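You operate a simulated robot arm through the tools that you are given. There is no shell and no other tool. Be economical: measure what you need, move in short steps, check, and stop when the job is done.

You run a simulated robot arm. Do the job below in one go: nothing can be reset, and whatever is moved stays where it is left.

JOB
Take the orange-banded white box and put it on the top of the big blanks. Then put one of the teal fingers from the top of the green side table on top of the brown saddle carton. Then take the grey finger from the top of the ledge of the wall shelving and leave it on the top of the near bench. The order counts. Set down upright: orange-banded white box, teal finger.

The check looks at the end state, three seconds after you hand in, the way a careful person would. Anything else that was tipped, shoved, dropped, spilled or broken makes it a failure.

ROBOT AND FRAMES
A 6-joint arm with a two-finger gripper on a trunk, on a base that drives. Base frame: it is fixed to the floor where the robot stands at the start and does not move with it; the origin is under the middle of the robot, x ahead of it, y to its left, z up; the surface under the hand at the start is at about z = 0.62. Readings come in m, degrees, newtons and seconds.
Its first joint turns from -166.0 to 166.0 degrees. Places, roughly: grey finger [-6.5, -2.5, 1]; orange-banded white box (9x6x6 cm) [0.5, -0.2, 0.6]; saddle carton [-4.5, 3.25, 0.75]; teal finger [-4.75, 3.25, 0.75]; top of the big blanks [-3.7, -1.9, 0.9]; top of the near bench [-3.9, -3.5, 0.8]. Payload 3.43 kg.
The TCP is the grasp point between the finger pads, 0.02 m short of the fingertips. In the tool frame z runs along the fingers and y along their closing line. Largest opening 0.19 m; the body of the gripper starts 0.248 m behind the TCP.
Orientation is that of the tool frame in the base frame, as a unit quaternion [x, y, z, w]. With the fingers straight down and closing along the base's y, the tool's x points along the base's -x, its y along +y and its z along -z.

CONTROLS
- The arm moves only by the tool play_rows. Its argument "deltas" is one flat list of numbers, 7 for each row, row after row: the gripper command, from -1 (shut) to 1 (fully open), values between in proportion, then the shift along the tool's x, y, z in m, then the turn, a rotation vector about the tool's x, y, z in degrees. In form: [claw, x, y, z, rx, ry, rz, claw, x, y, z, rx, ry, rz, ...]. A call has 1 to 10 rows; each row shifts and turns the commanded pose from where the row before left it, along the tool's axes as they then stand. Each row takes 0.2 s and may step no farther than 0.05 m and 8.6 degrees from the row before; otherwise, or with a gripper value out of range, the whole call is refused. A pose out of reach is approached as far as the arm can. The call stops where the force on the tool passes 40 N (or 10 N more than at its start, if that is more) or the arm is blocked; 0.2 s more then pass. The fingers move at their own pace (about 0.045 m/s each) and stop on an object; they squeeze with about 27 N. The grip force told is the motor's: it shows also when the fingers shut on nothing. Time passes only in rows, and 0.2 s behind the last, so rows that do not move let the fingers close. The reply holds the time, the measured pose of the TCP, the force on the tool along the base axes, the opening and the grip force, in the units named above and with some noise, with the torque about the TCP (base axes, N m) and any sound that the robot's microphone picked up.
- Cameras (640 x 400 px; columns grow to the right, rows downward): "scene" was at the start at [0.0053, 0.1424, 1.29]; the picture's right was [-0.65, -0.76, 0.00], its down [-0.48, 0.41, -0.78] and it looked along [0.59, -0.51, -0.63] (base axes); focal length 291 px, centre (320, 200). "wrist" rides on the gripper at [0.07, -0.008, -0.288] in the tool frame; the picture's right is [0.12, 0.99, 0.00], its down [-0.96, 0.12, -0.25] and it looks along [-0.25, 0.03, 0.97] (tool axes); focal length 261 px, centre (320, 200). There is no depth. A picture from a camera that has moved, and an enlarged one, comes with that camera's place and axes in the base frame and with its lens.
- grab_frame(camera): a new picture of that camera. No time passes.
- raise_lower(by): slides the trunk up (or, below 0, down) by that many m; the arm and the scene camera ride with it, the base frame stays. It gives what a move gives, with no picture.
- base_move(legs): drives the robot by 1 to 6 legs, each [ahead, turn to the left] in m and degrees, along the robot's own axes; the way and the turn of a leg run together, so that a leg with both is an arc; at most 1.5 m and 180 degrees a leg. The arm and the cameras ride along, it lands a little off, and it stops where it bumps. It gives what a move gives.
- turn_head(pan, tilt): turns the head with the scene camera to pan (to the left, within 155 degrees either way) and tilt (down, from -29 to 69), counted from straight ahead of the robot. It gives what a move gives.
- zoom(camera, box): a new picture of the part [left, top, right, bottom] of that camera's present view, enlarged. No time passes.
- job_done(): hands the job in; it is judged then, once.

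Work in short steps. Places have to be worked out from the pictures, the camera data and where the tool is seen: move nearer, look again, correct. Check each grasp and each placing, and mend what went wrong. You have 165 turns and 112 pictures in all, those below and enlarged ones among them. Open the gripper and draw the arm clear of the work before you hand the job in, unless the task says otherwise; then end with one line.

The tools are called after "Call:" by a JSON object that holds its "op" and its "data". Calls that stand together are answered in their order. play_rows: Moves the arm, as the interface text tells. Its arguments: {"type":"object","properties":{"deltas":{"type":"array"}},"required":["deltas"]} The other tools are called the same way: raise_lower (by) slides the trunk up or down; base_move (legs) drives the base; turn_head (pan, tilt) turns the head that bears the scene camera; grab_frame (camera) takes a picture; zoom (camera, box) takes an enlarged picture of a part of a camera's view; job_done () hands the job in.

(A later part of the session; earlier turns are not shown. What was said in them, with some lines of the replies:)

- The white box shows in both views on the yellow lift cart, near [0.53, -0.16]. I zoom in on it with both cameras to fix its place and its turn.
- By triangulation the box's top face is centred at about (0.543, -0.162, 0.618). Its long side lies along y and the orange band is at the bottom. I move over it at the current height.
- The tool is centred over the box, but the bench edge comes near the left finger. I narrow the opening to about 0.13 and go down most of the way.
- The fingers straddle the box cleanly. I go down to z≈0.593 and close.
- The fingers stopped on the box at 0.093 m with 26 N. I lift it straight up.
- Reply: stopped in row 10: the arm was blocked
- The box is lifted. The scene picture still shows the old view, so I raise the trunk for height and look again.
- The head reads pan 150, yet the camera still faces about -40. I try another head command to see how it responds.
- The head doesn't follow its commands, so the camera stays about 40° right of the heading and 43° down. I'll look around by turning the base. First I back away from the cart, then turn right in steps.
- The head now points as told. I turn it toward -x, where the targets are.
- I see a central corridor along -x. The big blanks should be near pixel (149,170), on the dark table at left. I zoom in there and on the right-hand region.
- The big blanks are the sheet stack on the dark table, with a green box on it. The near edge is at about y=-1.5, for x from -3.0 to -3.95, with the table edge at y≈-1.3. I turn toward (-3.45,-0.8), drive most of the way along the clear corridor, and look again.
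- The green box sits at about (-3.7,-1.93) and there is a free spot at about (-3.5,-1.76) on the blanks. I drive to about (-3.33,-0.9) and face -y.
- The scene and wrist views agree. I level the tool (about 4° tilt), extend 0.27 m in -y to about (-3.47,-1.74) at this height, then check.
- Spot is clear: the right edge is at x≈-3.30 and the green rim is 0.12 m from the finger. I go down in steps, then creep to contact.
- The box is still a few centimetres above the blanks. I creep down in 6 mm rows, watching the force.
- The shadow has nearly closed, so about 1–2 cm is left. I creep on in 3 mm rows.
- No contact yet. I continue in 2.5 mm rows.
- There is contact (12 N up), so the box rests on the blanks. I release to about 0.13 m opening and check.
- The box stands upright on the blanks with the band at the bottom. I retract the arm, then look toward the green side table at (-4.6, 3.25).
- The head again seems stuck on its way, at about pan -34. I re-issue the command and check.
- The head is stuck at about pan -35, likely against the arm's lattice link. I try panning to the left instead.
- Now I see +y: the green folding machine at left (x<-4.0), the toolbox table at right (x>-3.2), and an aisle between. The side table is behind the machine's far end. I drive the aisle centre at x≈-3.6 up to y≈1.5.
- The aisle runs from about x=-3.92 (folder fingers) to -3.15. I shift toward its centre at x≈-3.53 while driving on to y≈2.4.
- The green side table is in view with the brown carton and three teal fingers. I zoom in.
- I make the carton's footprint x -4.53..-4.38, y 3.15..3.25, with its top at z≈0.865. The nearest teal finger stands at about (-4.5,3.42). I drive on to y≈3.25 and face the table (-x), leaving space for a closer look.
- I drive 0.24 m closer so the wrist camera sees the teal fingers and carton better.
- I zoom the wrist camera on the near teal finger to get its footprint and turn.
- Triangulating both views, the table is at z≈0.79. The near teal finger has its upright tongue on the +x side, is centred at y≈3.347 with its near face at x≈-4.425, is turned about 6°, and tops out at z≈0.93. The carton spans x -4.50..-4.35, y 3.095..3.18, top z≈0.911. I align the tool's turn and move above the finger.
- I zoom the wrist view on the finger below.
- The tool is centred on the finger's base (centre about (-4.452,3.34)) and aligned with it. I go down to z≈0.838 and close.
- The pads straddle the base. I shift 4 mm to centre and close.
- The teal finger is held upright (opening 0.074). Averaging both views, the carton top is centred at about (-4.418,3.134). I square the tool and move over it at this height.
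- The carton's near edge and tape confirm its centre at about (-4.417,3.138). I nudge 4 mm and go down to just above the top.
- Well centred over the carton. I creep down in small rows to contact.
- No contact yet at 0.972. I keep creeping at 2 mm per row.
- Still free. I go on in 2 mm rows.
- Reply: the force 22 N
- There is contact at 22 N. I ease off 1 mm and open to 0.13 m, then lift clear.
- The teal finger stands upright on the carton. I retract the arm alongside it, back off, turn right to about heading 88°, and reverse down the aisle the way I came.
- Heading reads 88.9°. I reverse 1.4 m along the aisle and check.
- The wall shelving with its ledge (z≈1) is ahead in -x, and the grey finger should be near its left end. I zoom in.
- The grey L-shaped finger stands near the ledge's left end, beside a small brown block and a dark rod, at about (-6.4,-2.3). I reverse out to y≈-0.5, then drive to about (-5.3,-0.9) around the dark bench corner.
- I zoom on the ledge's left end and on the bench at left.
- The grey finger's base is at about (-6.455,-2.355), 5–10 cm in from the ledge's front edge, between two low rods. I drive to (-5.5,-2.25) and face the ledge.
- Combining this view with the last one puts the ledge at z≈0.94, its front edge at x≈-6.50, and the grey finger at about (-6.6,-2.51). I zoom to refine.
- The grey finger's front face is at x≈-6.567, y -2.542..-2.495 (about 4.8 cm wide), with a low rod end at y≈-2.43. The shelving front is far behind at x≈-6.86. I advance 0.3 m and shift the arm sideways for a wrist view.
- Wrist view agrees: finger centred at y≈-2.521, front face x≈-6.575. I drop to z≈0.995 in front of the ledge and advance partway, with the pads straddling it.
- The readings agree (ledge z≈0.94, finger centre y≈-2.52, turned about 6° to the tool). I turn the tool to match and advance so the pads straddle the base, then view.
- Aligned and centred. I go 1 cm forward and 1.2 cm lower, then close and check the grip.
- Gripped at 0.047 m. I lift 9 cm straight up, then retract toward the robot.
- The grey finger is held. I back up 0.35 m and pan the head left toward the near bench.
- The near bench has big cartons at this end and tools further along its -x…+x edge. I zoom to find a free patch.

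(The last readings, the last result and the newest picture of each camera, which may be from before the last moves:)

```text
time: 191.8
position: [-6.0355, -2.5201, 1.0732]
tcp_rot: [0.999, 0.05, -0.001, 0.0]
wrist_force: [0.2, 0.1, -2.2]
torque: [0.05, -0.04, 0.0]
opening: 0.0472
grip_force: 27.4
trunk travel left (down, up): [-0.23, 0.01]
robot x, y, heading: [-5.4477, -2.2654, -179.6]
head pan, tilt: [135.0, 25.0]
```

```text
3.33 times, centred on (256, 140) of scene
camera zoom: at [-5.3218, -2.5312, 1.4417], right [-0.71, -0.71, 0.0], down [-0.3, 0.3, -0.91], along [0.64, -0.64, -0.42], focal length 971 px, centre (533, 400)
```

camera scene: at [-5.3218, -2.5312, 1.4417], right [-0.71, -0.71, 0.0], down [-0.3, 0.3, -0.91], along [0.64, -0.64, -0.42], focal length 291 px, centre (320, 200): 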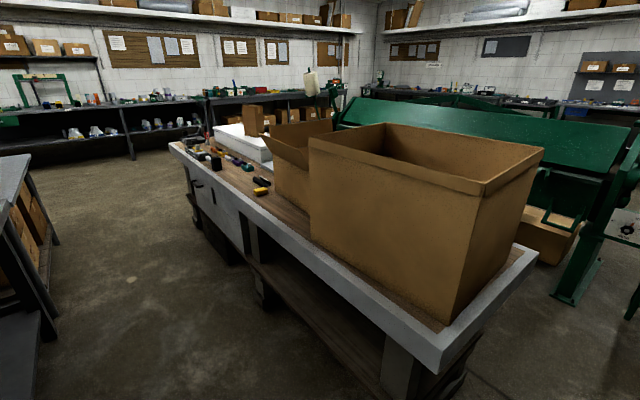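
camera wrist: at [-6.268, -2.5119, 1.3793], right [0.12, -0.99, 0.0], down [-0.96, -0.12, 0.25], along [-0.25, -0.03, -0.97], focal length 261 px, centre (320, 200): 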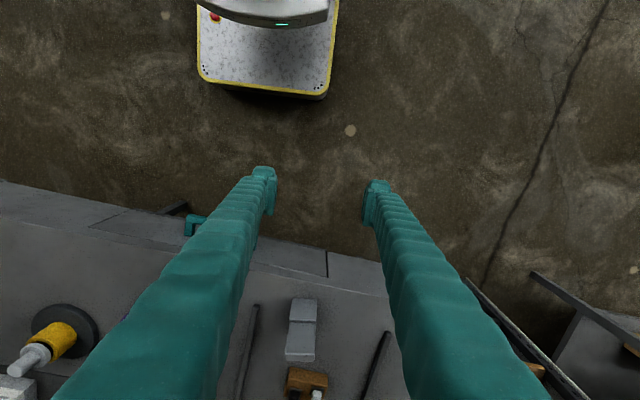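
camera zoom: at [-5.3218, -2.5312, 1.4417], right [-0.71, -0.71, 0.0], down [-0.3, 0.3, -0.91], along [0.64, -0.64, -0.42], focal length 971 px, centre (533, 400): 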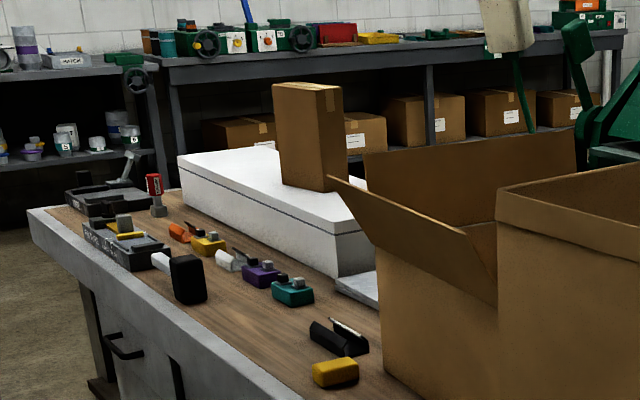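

The bench has a free patch of wood at about (-3.76,-3.36), reachable from the gap between it and the dark bench. First I bring the arm in line with the robot, so it stays clear of the tall cartons. Then I turn to heading -32° on this clear spot.

Call:
{"op": "play_rows", "data": {"deltas": [-1, 0.004, -0.042, 0, 0, 0, 0, -1, 0.004, -0.042, 0, 0, 0, 0, -1, 0.004, -0.042, 0, 0, 0, 0, -1, 0.004, -0.042, 0, 0, 0, 0, -1, 0.004, -0.042, 0, 0, 0, 0, -1, 0.004, -0.042, 0, 0, 0, 0, -1, 0, 0, 0, 0, 0, 5.6]}}

Call:
{"op": "base_move", "data": {"legs": [[0, 148]]}}

Call:
{"op": "turn_head", "data": {"pan": 10, "tilt": 35}}

Call:
{"op": "grab_frame", "data": {"camera": "scene"}}

```text
time: 193.4
position: [-6.0358, -2.2679, 1.0729]
tcp_rot: [1.0, 0.0, -0.001, 0.0]
wrist_force: [-0.1, -0.4, -1.3]
torque: [0.05, 0.0, -0.01]
opening: 0.0472
grip_force: 26.9
trunk travel left (down, up): [-0.23, 0.01]
robot x, y, heading: [-5.4479, -2.2714, -179.6]
head pan, tilt: [135.0, 25.0]
```

```text
time: 200.2
position: [-4.9466, -2.5742, 1.0732]
tcp_rot: [0.27, 0.963, 0.001, 0.001]
wrist_force: [0.4, 0.2, -1.9]
torque: [0.02, -0.02, -0.02]
opening: 0.0469
grip_force: 27.3
trunk travel left (down, up): [-0.23, 0.01]
robot x, y, heading: [-5.4479, -2.2649, -31.2]
head pan, tilt: [135.0, 25.0]
```

```text
time: 202.3
position: [-4.9465, -2.5738, 1.0722]
tcp_rot: [0.27, 0.963, 0.001, 0.0]
wrist_force: [-0.5, 0.2, -2.1]
torque: [-0.02, 0.02, 0.03]
opening: 0.047
grip_force: 27.3
trunk travel left (down, up): [-0.23, 0.01]
robot x, y, heading: [-5.4508, -2.2689, -31.2]
head pan, tilt: [10.0, 35.0]
```

```text
40 pictures are left
camera scene: at [-5.3136, -2.0986, 1.426], right [-0.36, -0.93, 0.0], down [-0.53, 0.21, -0.82], along [0.76, -0.3, -0.57], focal length 291 px, centre (320, 200)
```

scene: 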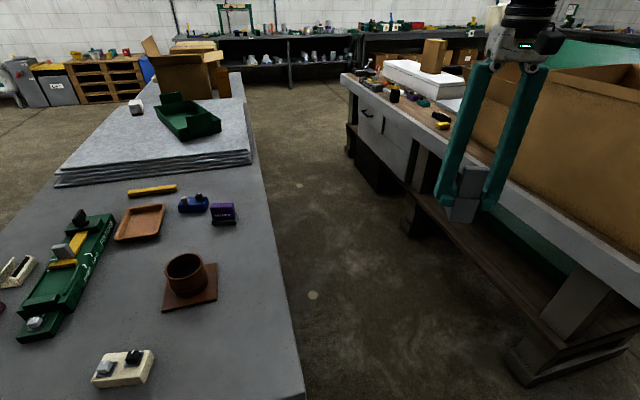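

The gap is clear. The dark bench's back edge runs from (-5.1,-2.15) to (-3.05,-2.38) and the near bench's front edge is at about y -3.05..-3.3. The dark bench corner is close on my left, so I turn to -55°, go 0.25 m, then turn to -14° and enter the gap.

Call:
{"op": "base_move", "data": {"legs": [[0, -23.8], [0.25, 0], [0, 41]]}}

Call:
{"op": "grab_frame", "data": {"camera": "scene"}}

```text
time: 207.4
position: [-4.7322, -2.6165, 1.0739]
tcp_rot: [0.122, 0.993, 0.001, 0.002]
wrist_force: [-0.3, -0.9, -2.1]
torque: [-0.04, -0.01, -0.04]
opening: 0.0469
grip_force: 26.8
trunk travel left (down, up): [-0.23, 0.01]
robot x, y, heading: [-5.3068, -2.4724, -13.9]
head pan, tilt: [10.0, 35.0]
```

```text
39 pictures are left
camera scene: at [-5.2253, -2.2729, 1.426], right [-0.07, -1.0, 0.0], down [-0.57, 0.04, -0.82], along [0.82, -0.06, -0.57], focal length 291 px, centre (320, 200)
```

scene: 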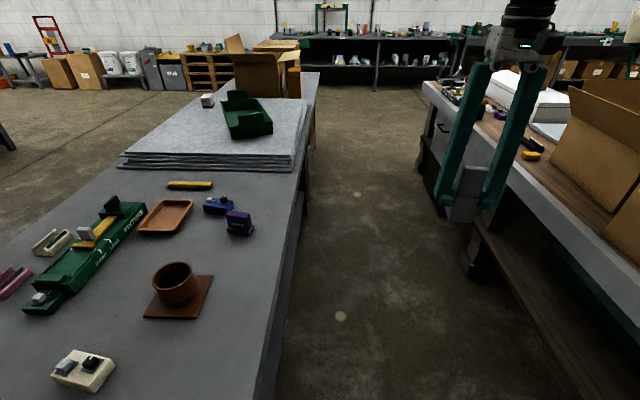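

The way is clear. I drive 0.98 m into the gap and look.

Call:
{"op": "base_move", "data": {"legs": [[0.5, 0], [0.48, 0]]}}

Call:
{"op": "turn_head", "data": {"pan": -25, "tilt": 35}}

Call:
{"op": "grab_frame", "data": {"camera": "scene"}}

Call:
{"op": "grab_frame", "data": {"camera": "wrist"}}

```text
time: 212.7
position: [-3.7976, -2.8697, 1.0726]
tcp_rot: [0.13, 0.991, 0.001, 0.002]
wrist_force: [0.5, -0.4, -1.3]
torque: [-0.02, 0.02, 0.03]
opening: 0.047
grip_force: 27.2
trunk travel left (down, up): [-0.23, 0.01]
robot x, y, heading: [-4.3674, -2.7145, -15.1]
head pan, tilt: [10.0, 35.0]
```

```text
time: 213.7
position: [-3.7965, -2.8691, 1.0736]
tcp_rot: [0.13, 0.992, 0.0, 0.001]
wrist_force: [0.1, 0.3, -1.6]
torque: [0.0, 0.04, 0.03]
opening: 0.0469
grip_force: 27.0
trunk travel left (down, up): [-0.23, 0.01]
robot x, y, heading: [-4.3642, -2.7164, -15.0]
head pan, tilt: [-25.0, 35.0]
```

```text
38 pictures are left
camera scene: at [-4.304, -2.566, 1.426], right [-0.64, -0.77, 0.0], down [-0.44, 0.37, -0.82], along [0.63, -0.52, -0.57], focal length 291 px, centre (320, 200)
```

scene: 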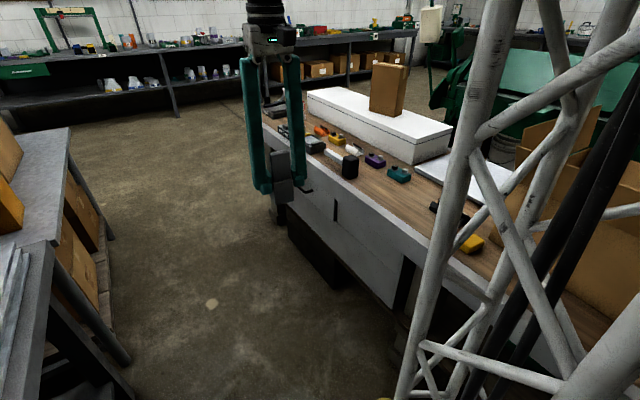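

```text
37 pictures are left
camera wrist: at [-3.8668, -2.8592, 1.3614], right [0.14, 0.99, 0.0], down [0.96, -0.14, 0.25], along [0.25, -0.03, -0.97], focal length 261 px, centre (320, 200)
```

wrist: 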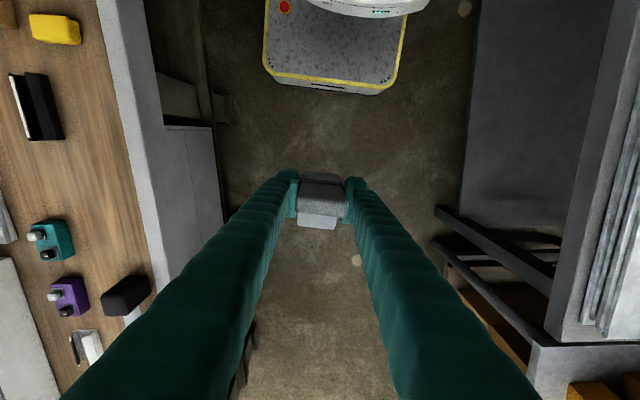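

From the wrist view there is free wood at x -4.0..-3.72, y -3.38..-3.20, between the black item, the teal item and the mallet. I aim for (-3.83,-3.315) and move across at the present height.

Call:
{"op": "play_rows", "data": {"deltas": [-1, -0.0083, -0.044, 0, 0, 0, 0, -1, -0.0083, -0.044, 0, 0, 0, 0, -1, -0.0083, -0.044, 0, 0, 0, 0, -1, -0.0083, -0.044, 0, 0, 0, 0, -1, -0.0083, -0.044, 0, 0, 0, 0, -1, -0.0083, -0.044, 0, 0, 0, 0, -1, -0.0083, -0.044, 0, 0, 0, 0, -1, -0.0083, -0.044, 0, 0, 0, 0, -1, -0.0083, -0.044, 0, 0, 0, 0, -1, -0.0083, -0.0435, 0, 0, 0, 0]}}

Call:
{"op": "grab_frame", "data": {"camera": "wrist"}}

Call:
{"op": "grab_frame", "data": {"camera": "scene"}}

```text
time: 215.9
position: [-3.8291, -3.3164, 1.0722]
tcp_rot: [0.13, 0.992, 0.0, 0.001]
wrist_force: [0.0, -0.1, -0.4]
torque: [-0.16, -0.01, 0.0]
opening: 0.0468
grip_force: 27.0
trunk travel left (down, up): [-0.23, 0.01]
robot x, y, heading: [-4.3616, -2.718, -14.9]
head pan, tilt: [-25.0, 35.0]
```

```text
36 pictures are left
camera wrist: at [-3.8988, -3.3056, 1.3604], right [0.14, 0.99, 0.0], down [0.96, -0.14, 0.25], along [0.25, -0.04, -0.97], focal length 261 px, centre (320, 200)
```

wrist: 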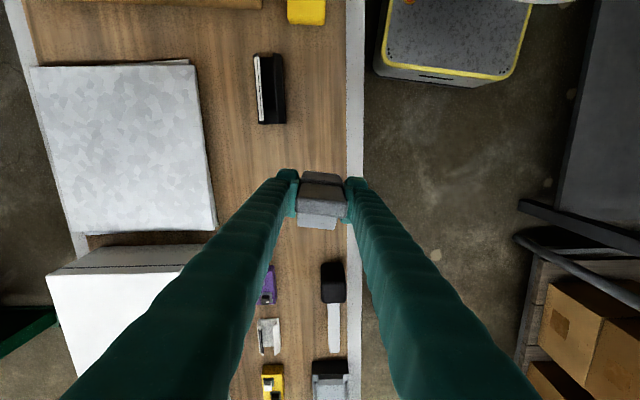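

```text
35 pictures are left
camera scene: at [-4.3041, -2.5659, 1.4259], right [-0.64, -0.77, 0.0], down [-0.44, 0.37, -0.82], along [0.63, -0.53, -0.57], focal length 291 px, centre (320, 200)
```

scene: 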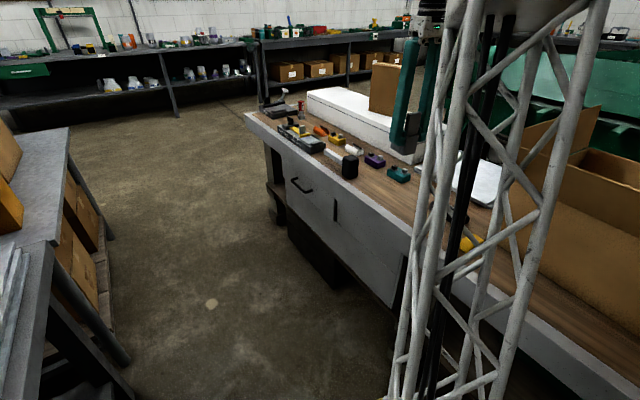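

The spot under the tool is free wood, with the white border 6 cm to the right and other items well off. I go down to about 0.89.

Call:
{"op": "play_rows", "data": {"deltas": [-1, 0, 0, 0.035, 0, 0, 0, -1, 0, 0, 0.04, 0, 0, 0, -1, 0, 0, 0.04, 0, 0, 0, -1, 0, 0, 0.04, 0, 0, 0, -1, 0, 0, 0.025, 0, 0, 0, -1, 0, 0, 0, 0, 0, 0]}}

Call:
{"op": "grab_frame", "data": {"camera": "wrist"}}

Call:
{"op": "zoom", "data": {"camera": "scene", "box": [360, 130, 520, 230]}}

```text
time: 217.3
position: [-3.8275, -3.3146, 0.8928]
tcp_rot: [0.13, 0.991, -0.001, 0.002]
wrist_force: [0.2, -1.1, -1.7]
torque: [-0.03, 0.02, -0.02]
opening: 0.0472
grip_force: 27.1
trunk travel left (down, up): [-0.23, 0.01]
robot x, y, heading: [-4.364, -2.7182, -14.9]
head pan, tilt: [-25.0, 35.0]
```

```text
34 pictures are left
camera wrist: at [-3.8977, -3.3046, 1.1809], right [0.14, 0.99, 0.0], down [0.96, -0.14, 0.25], along [0.25, -0.03, -0.97], focal length 261 px, centre (320, 200)
```

wrist: 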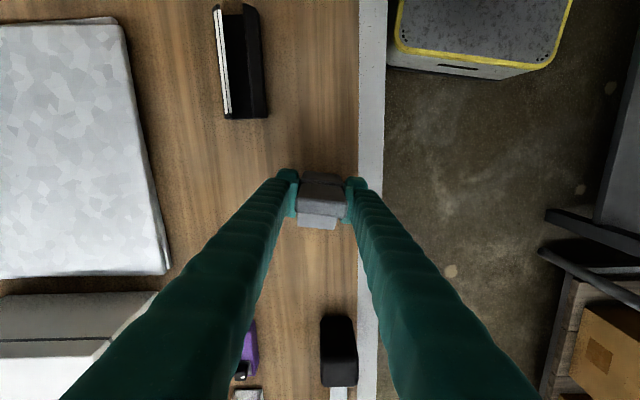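

```text
4.00 times, centred on (440, 180) of scene
camera zoom: at [-4.3041, -2.5664, 1.426], right [-0.64, -0.77, 0.0], down [-0.44, 0.37, -0.82], along [0.63, -0.53, -0.57], focal length 1166 px, centre (-160, 280)
```

zoom: 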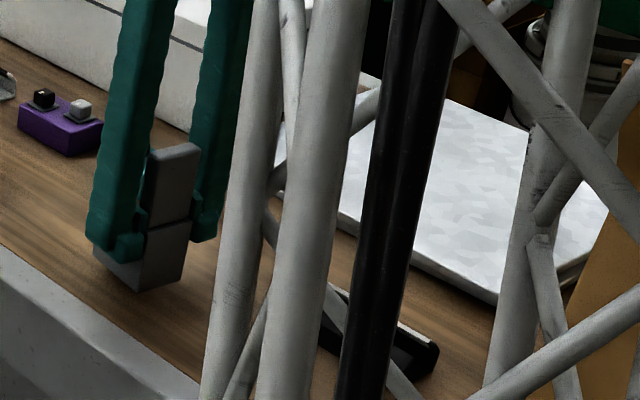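

The finger hangs a few cm above free wood. I creep down to contact.

Call:
{"op": "play_rows", "data": {"deltas": [-1, 0, 0, 0.01, 0, 0, 0, -1, 0, 0, 0.008, 0, 0, 0, -1, 0, 0, 0.004, 0, 0, 0, -1, 0, 0, 0.003, 0, 0, 0, -1, 0, 0, 0.003, 0, 0, 0, -1, 0, 0, 0.003, 0, 0, 0]}}

Call:
{"op": "zoom", "data": {"camera": "scene", "box": [360, 150, 440, 200]}}

```text
time: 218.7
position: [-3.8297, -3.3162, 0.8628]
tcp_rot: [0.13, 0.992, 0.0, 0.002]
wrist_force: [3.5, 5.5, 20.1]
torque: [0.09, -0.02, 0.02]
opening: 0.047
grip_force: 26.6
trunk travel left (down, up): [-0.23, 0.01]
robot x, y, heading: [-4.3671, -2.7137, -14.9]
head pan, tilt: [-25.0, 35.0]
```

```text
8.00 times, centred on (400, 175) of scene
camera zoom: at [-4.3045, -2.5655, 1.426], right [-0.64, -0.77, 0.0], down [-0.44, 0.37, -0.82], along [0.63, -0.53, -0.57], focal length 2331 px, centre (-320, 400)
```

zoom: 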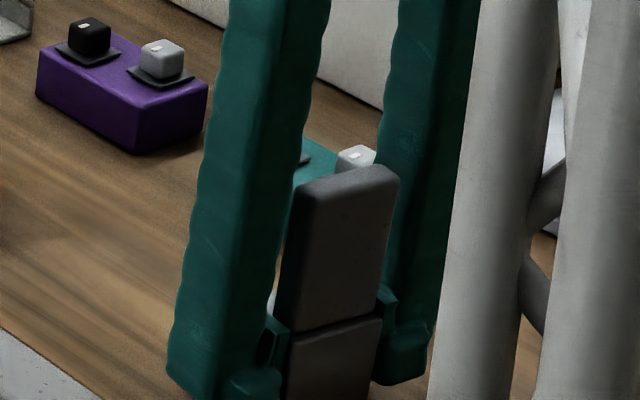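

Contact (20 N) at z≈0.863. I ease off 1 mm, open to 0.10 m, and lift clear.

Call:
{"op": "play_rows", "data": {"deltas": [-1, 0, 0, -0.001, 0, 0, 0, 0.05, 0, 0, 0, 0, 0, 0, 0.05, 0, 0, 0, 0, 0, 0, 0.05, 0, 0, 0, 0, 0, 0, 0.05, 0, 0, 0, 0, 0, 0, 0.05, 0, 0, -0.03, 0, 0, 0, 0.05, 0, 0, -0.045, 0, 0, 0, 0.05, 0, 0, -0.045, 0, 0, 0, 0.05, 0, 0, -0.045, 0, 0, 0, 0.05, 0, 0, -0.04, 0, 0, 0]}}

Call:
{"op": "grab_frame", "data": {"camera": "wrist"}}

Call:
{"op": "zoom", "data": {"camera": "scene", "box": [360, 130, 520, 230]}}

```text
time: 220.9
position: [-3.8304, -3.3142, 1.0684]
tcp_rot: [0.13, 0.992, 0.001, 0.001]
wrist_force: [0.9, -0.5, 0.6]
torque: [0.04, 0.06, 0.03]
opening: 0.0998
grip_force: 0.1
trunk travel left (down, up): [-0.23, 0.01]
robot x, y, heading: [-4.3639, -2.7144, -14.7]
head pan, tilt: [-25.0, 35.0]
```

```text
31 pictures are left
camera wrist: at [-3.8997, -3.3043, 1.3568], right [0.14, 0.99, 0.0], down [0.96, -0.14, 0.25], along [0.25, -0.03, -0.97], focal length 261 px, centre (320, 200)
```

wrist: 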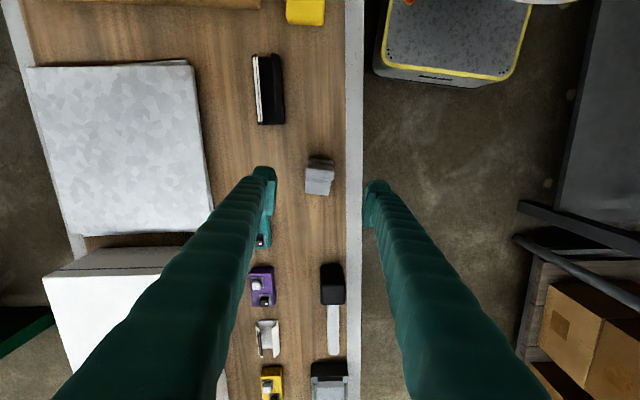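

```text
4.00 times, centred on (440, 180) of scene
camera zoom: at [-4.304, -2.5663, 1.426], right [-0.64, -0.77, 0.0], down [-0.44, 0.37, -0.82], along [0.63, -0.53, -0.57], focal length 1166 px, centre (-160, 280)
```

zoom: 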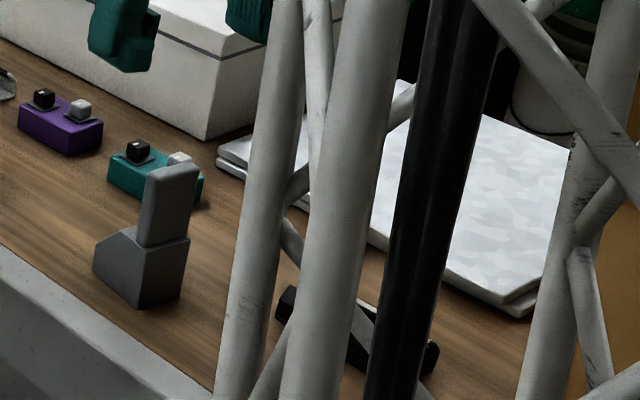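

The grey finger stands on the near bench and everything around it is undisturbed. I draw the arm back over the aisle and take a last look at the white box.

Call:
{"op": "play_rows", "data": {"deltas": [0.05, 0.0083, 0.044, 0, 0, 0, 0, 0.05, 0.0083, 0.044, 0, 0, 0, 0, 0.05, 0.0083, 0.044, 0, 0, 0, 0, 0.05, 0.0083, 0.044, 0, 0, 0, 0, 0.05, 0.0083, 0.044, 0, 0, 0, 0, 0.05, 0.0083, 0.044, 0, 0, 0, 0, 0.05, 0.0083, 0.044, 0, 0, 0, 0, 0.05, 0.0083, 0.044, 0, 0, 0, 0, 0.05, 0.0083, 0.044, 0, 0, 0, 0]}}

Call:
{"op": "turn_head", "data": {"pan": 50, "tilt": 30}}

Call:
{"op": "grab_frame", "data": {"camera": "scene"}}

```text
time: 222.9
position: [-3.8017, -2.9117, 1.0682]
tcp_rot: [0.13, 0.992, 0.001, 0.001]
wrist_force: [-1.0, 0.0, -0.1]
torque: [0.1, 0.03, 0.01]
opening: 0.0997
grip_force: 0.1
trunk travel left (down, up): [-0.23, 0.01]
robot x, y, heading: [-4.3629, -2.7183, -14.9]
head pan, tilt: [-25.0, 35.0]
```

```text
time: 224.4
position: [-3.8021, -2.9121, 1.0694]
tcp_rot: [0.13, 0.992, 0.001, 0.001]
wrist_force: [-0.2, -0.2, -0.8]
torque: [-0.01, -0.01, -0.03]
opening: 0.0996
grip_force: 0.1
trunk travel left (down, up): [-0.23, 0.01]
robot x, y, heading: [-4.3655, -2.7212, -14.7]
head pan, tilt: [50.0, 30.0]
```

```text
29 pictures are left
camera scene: at [-4.2977, -2.4576, 1.4338], right [0.57, -0.82, 0.0], down [-0.41, -0.29, -0.87], along [0.71, 0.5, -0.5], focal length 291 px, centre (320, 200)
```

scene: 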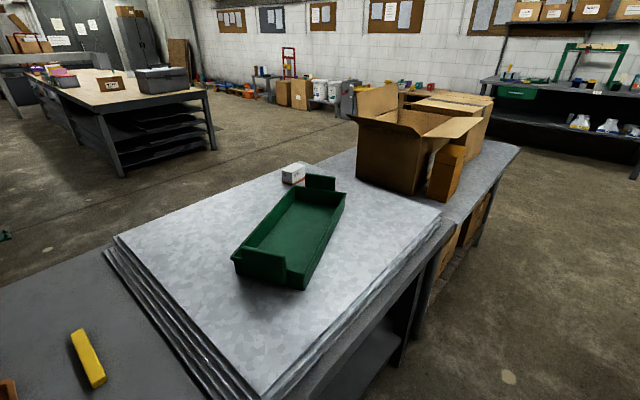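

The white box still stands on the blanks. The grey finger is on the bench, the gripper is open and the arm is clear, so I hand in.

Call:
{"op": "job_done", "data": {}}

```text
The job is handed in.
```

All three moves are done, in the order given: the white box stands upright on the big blanks, one teal finger stands upright on the saddle carton, and the grey finger is on the near bench.
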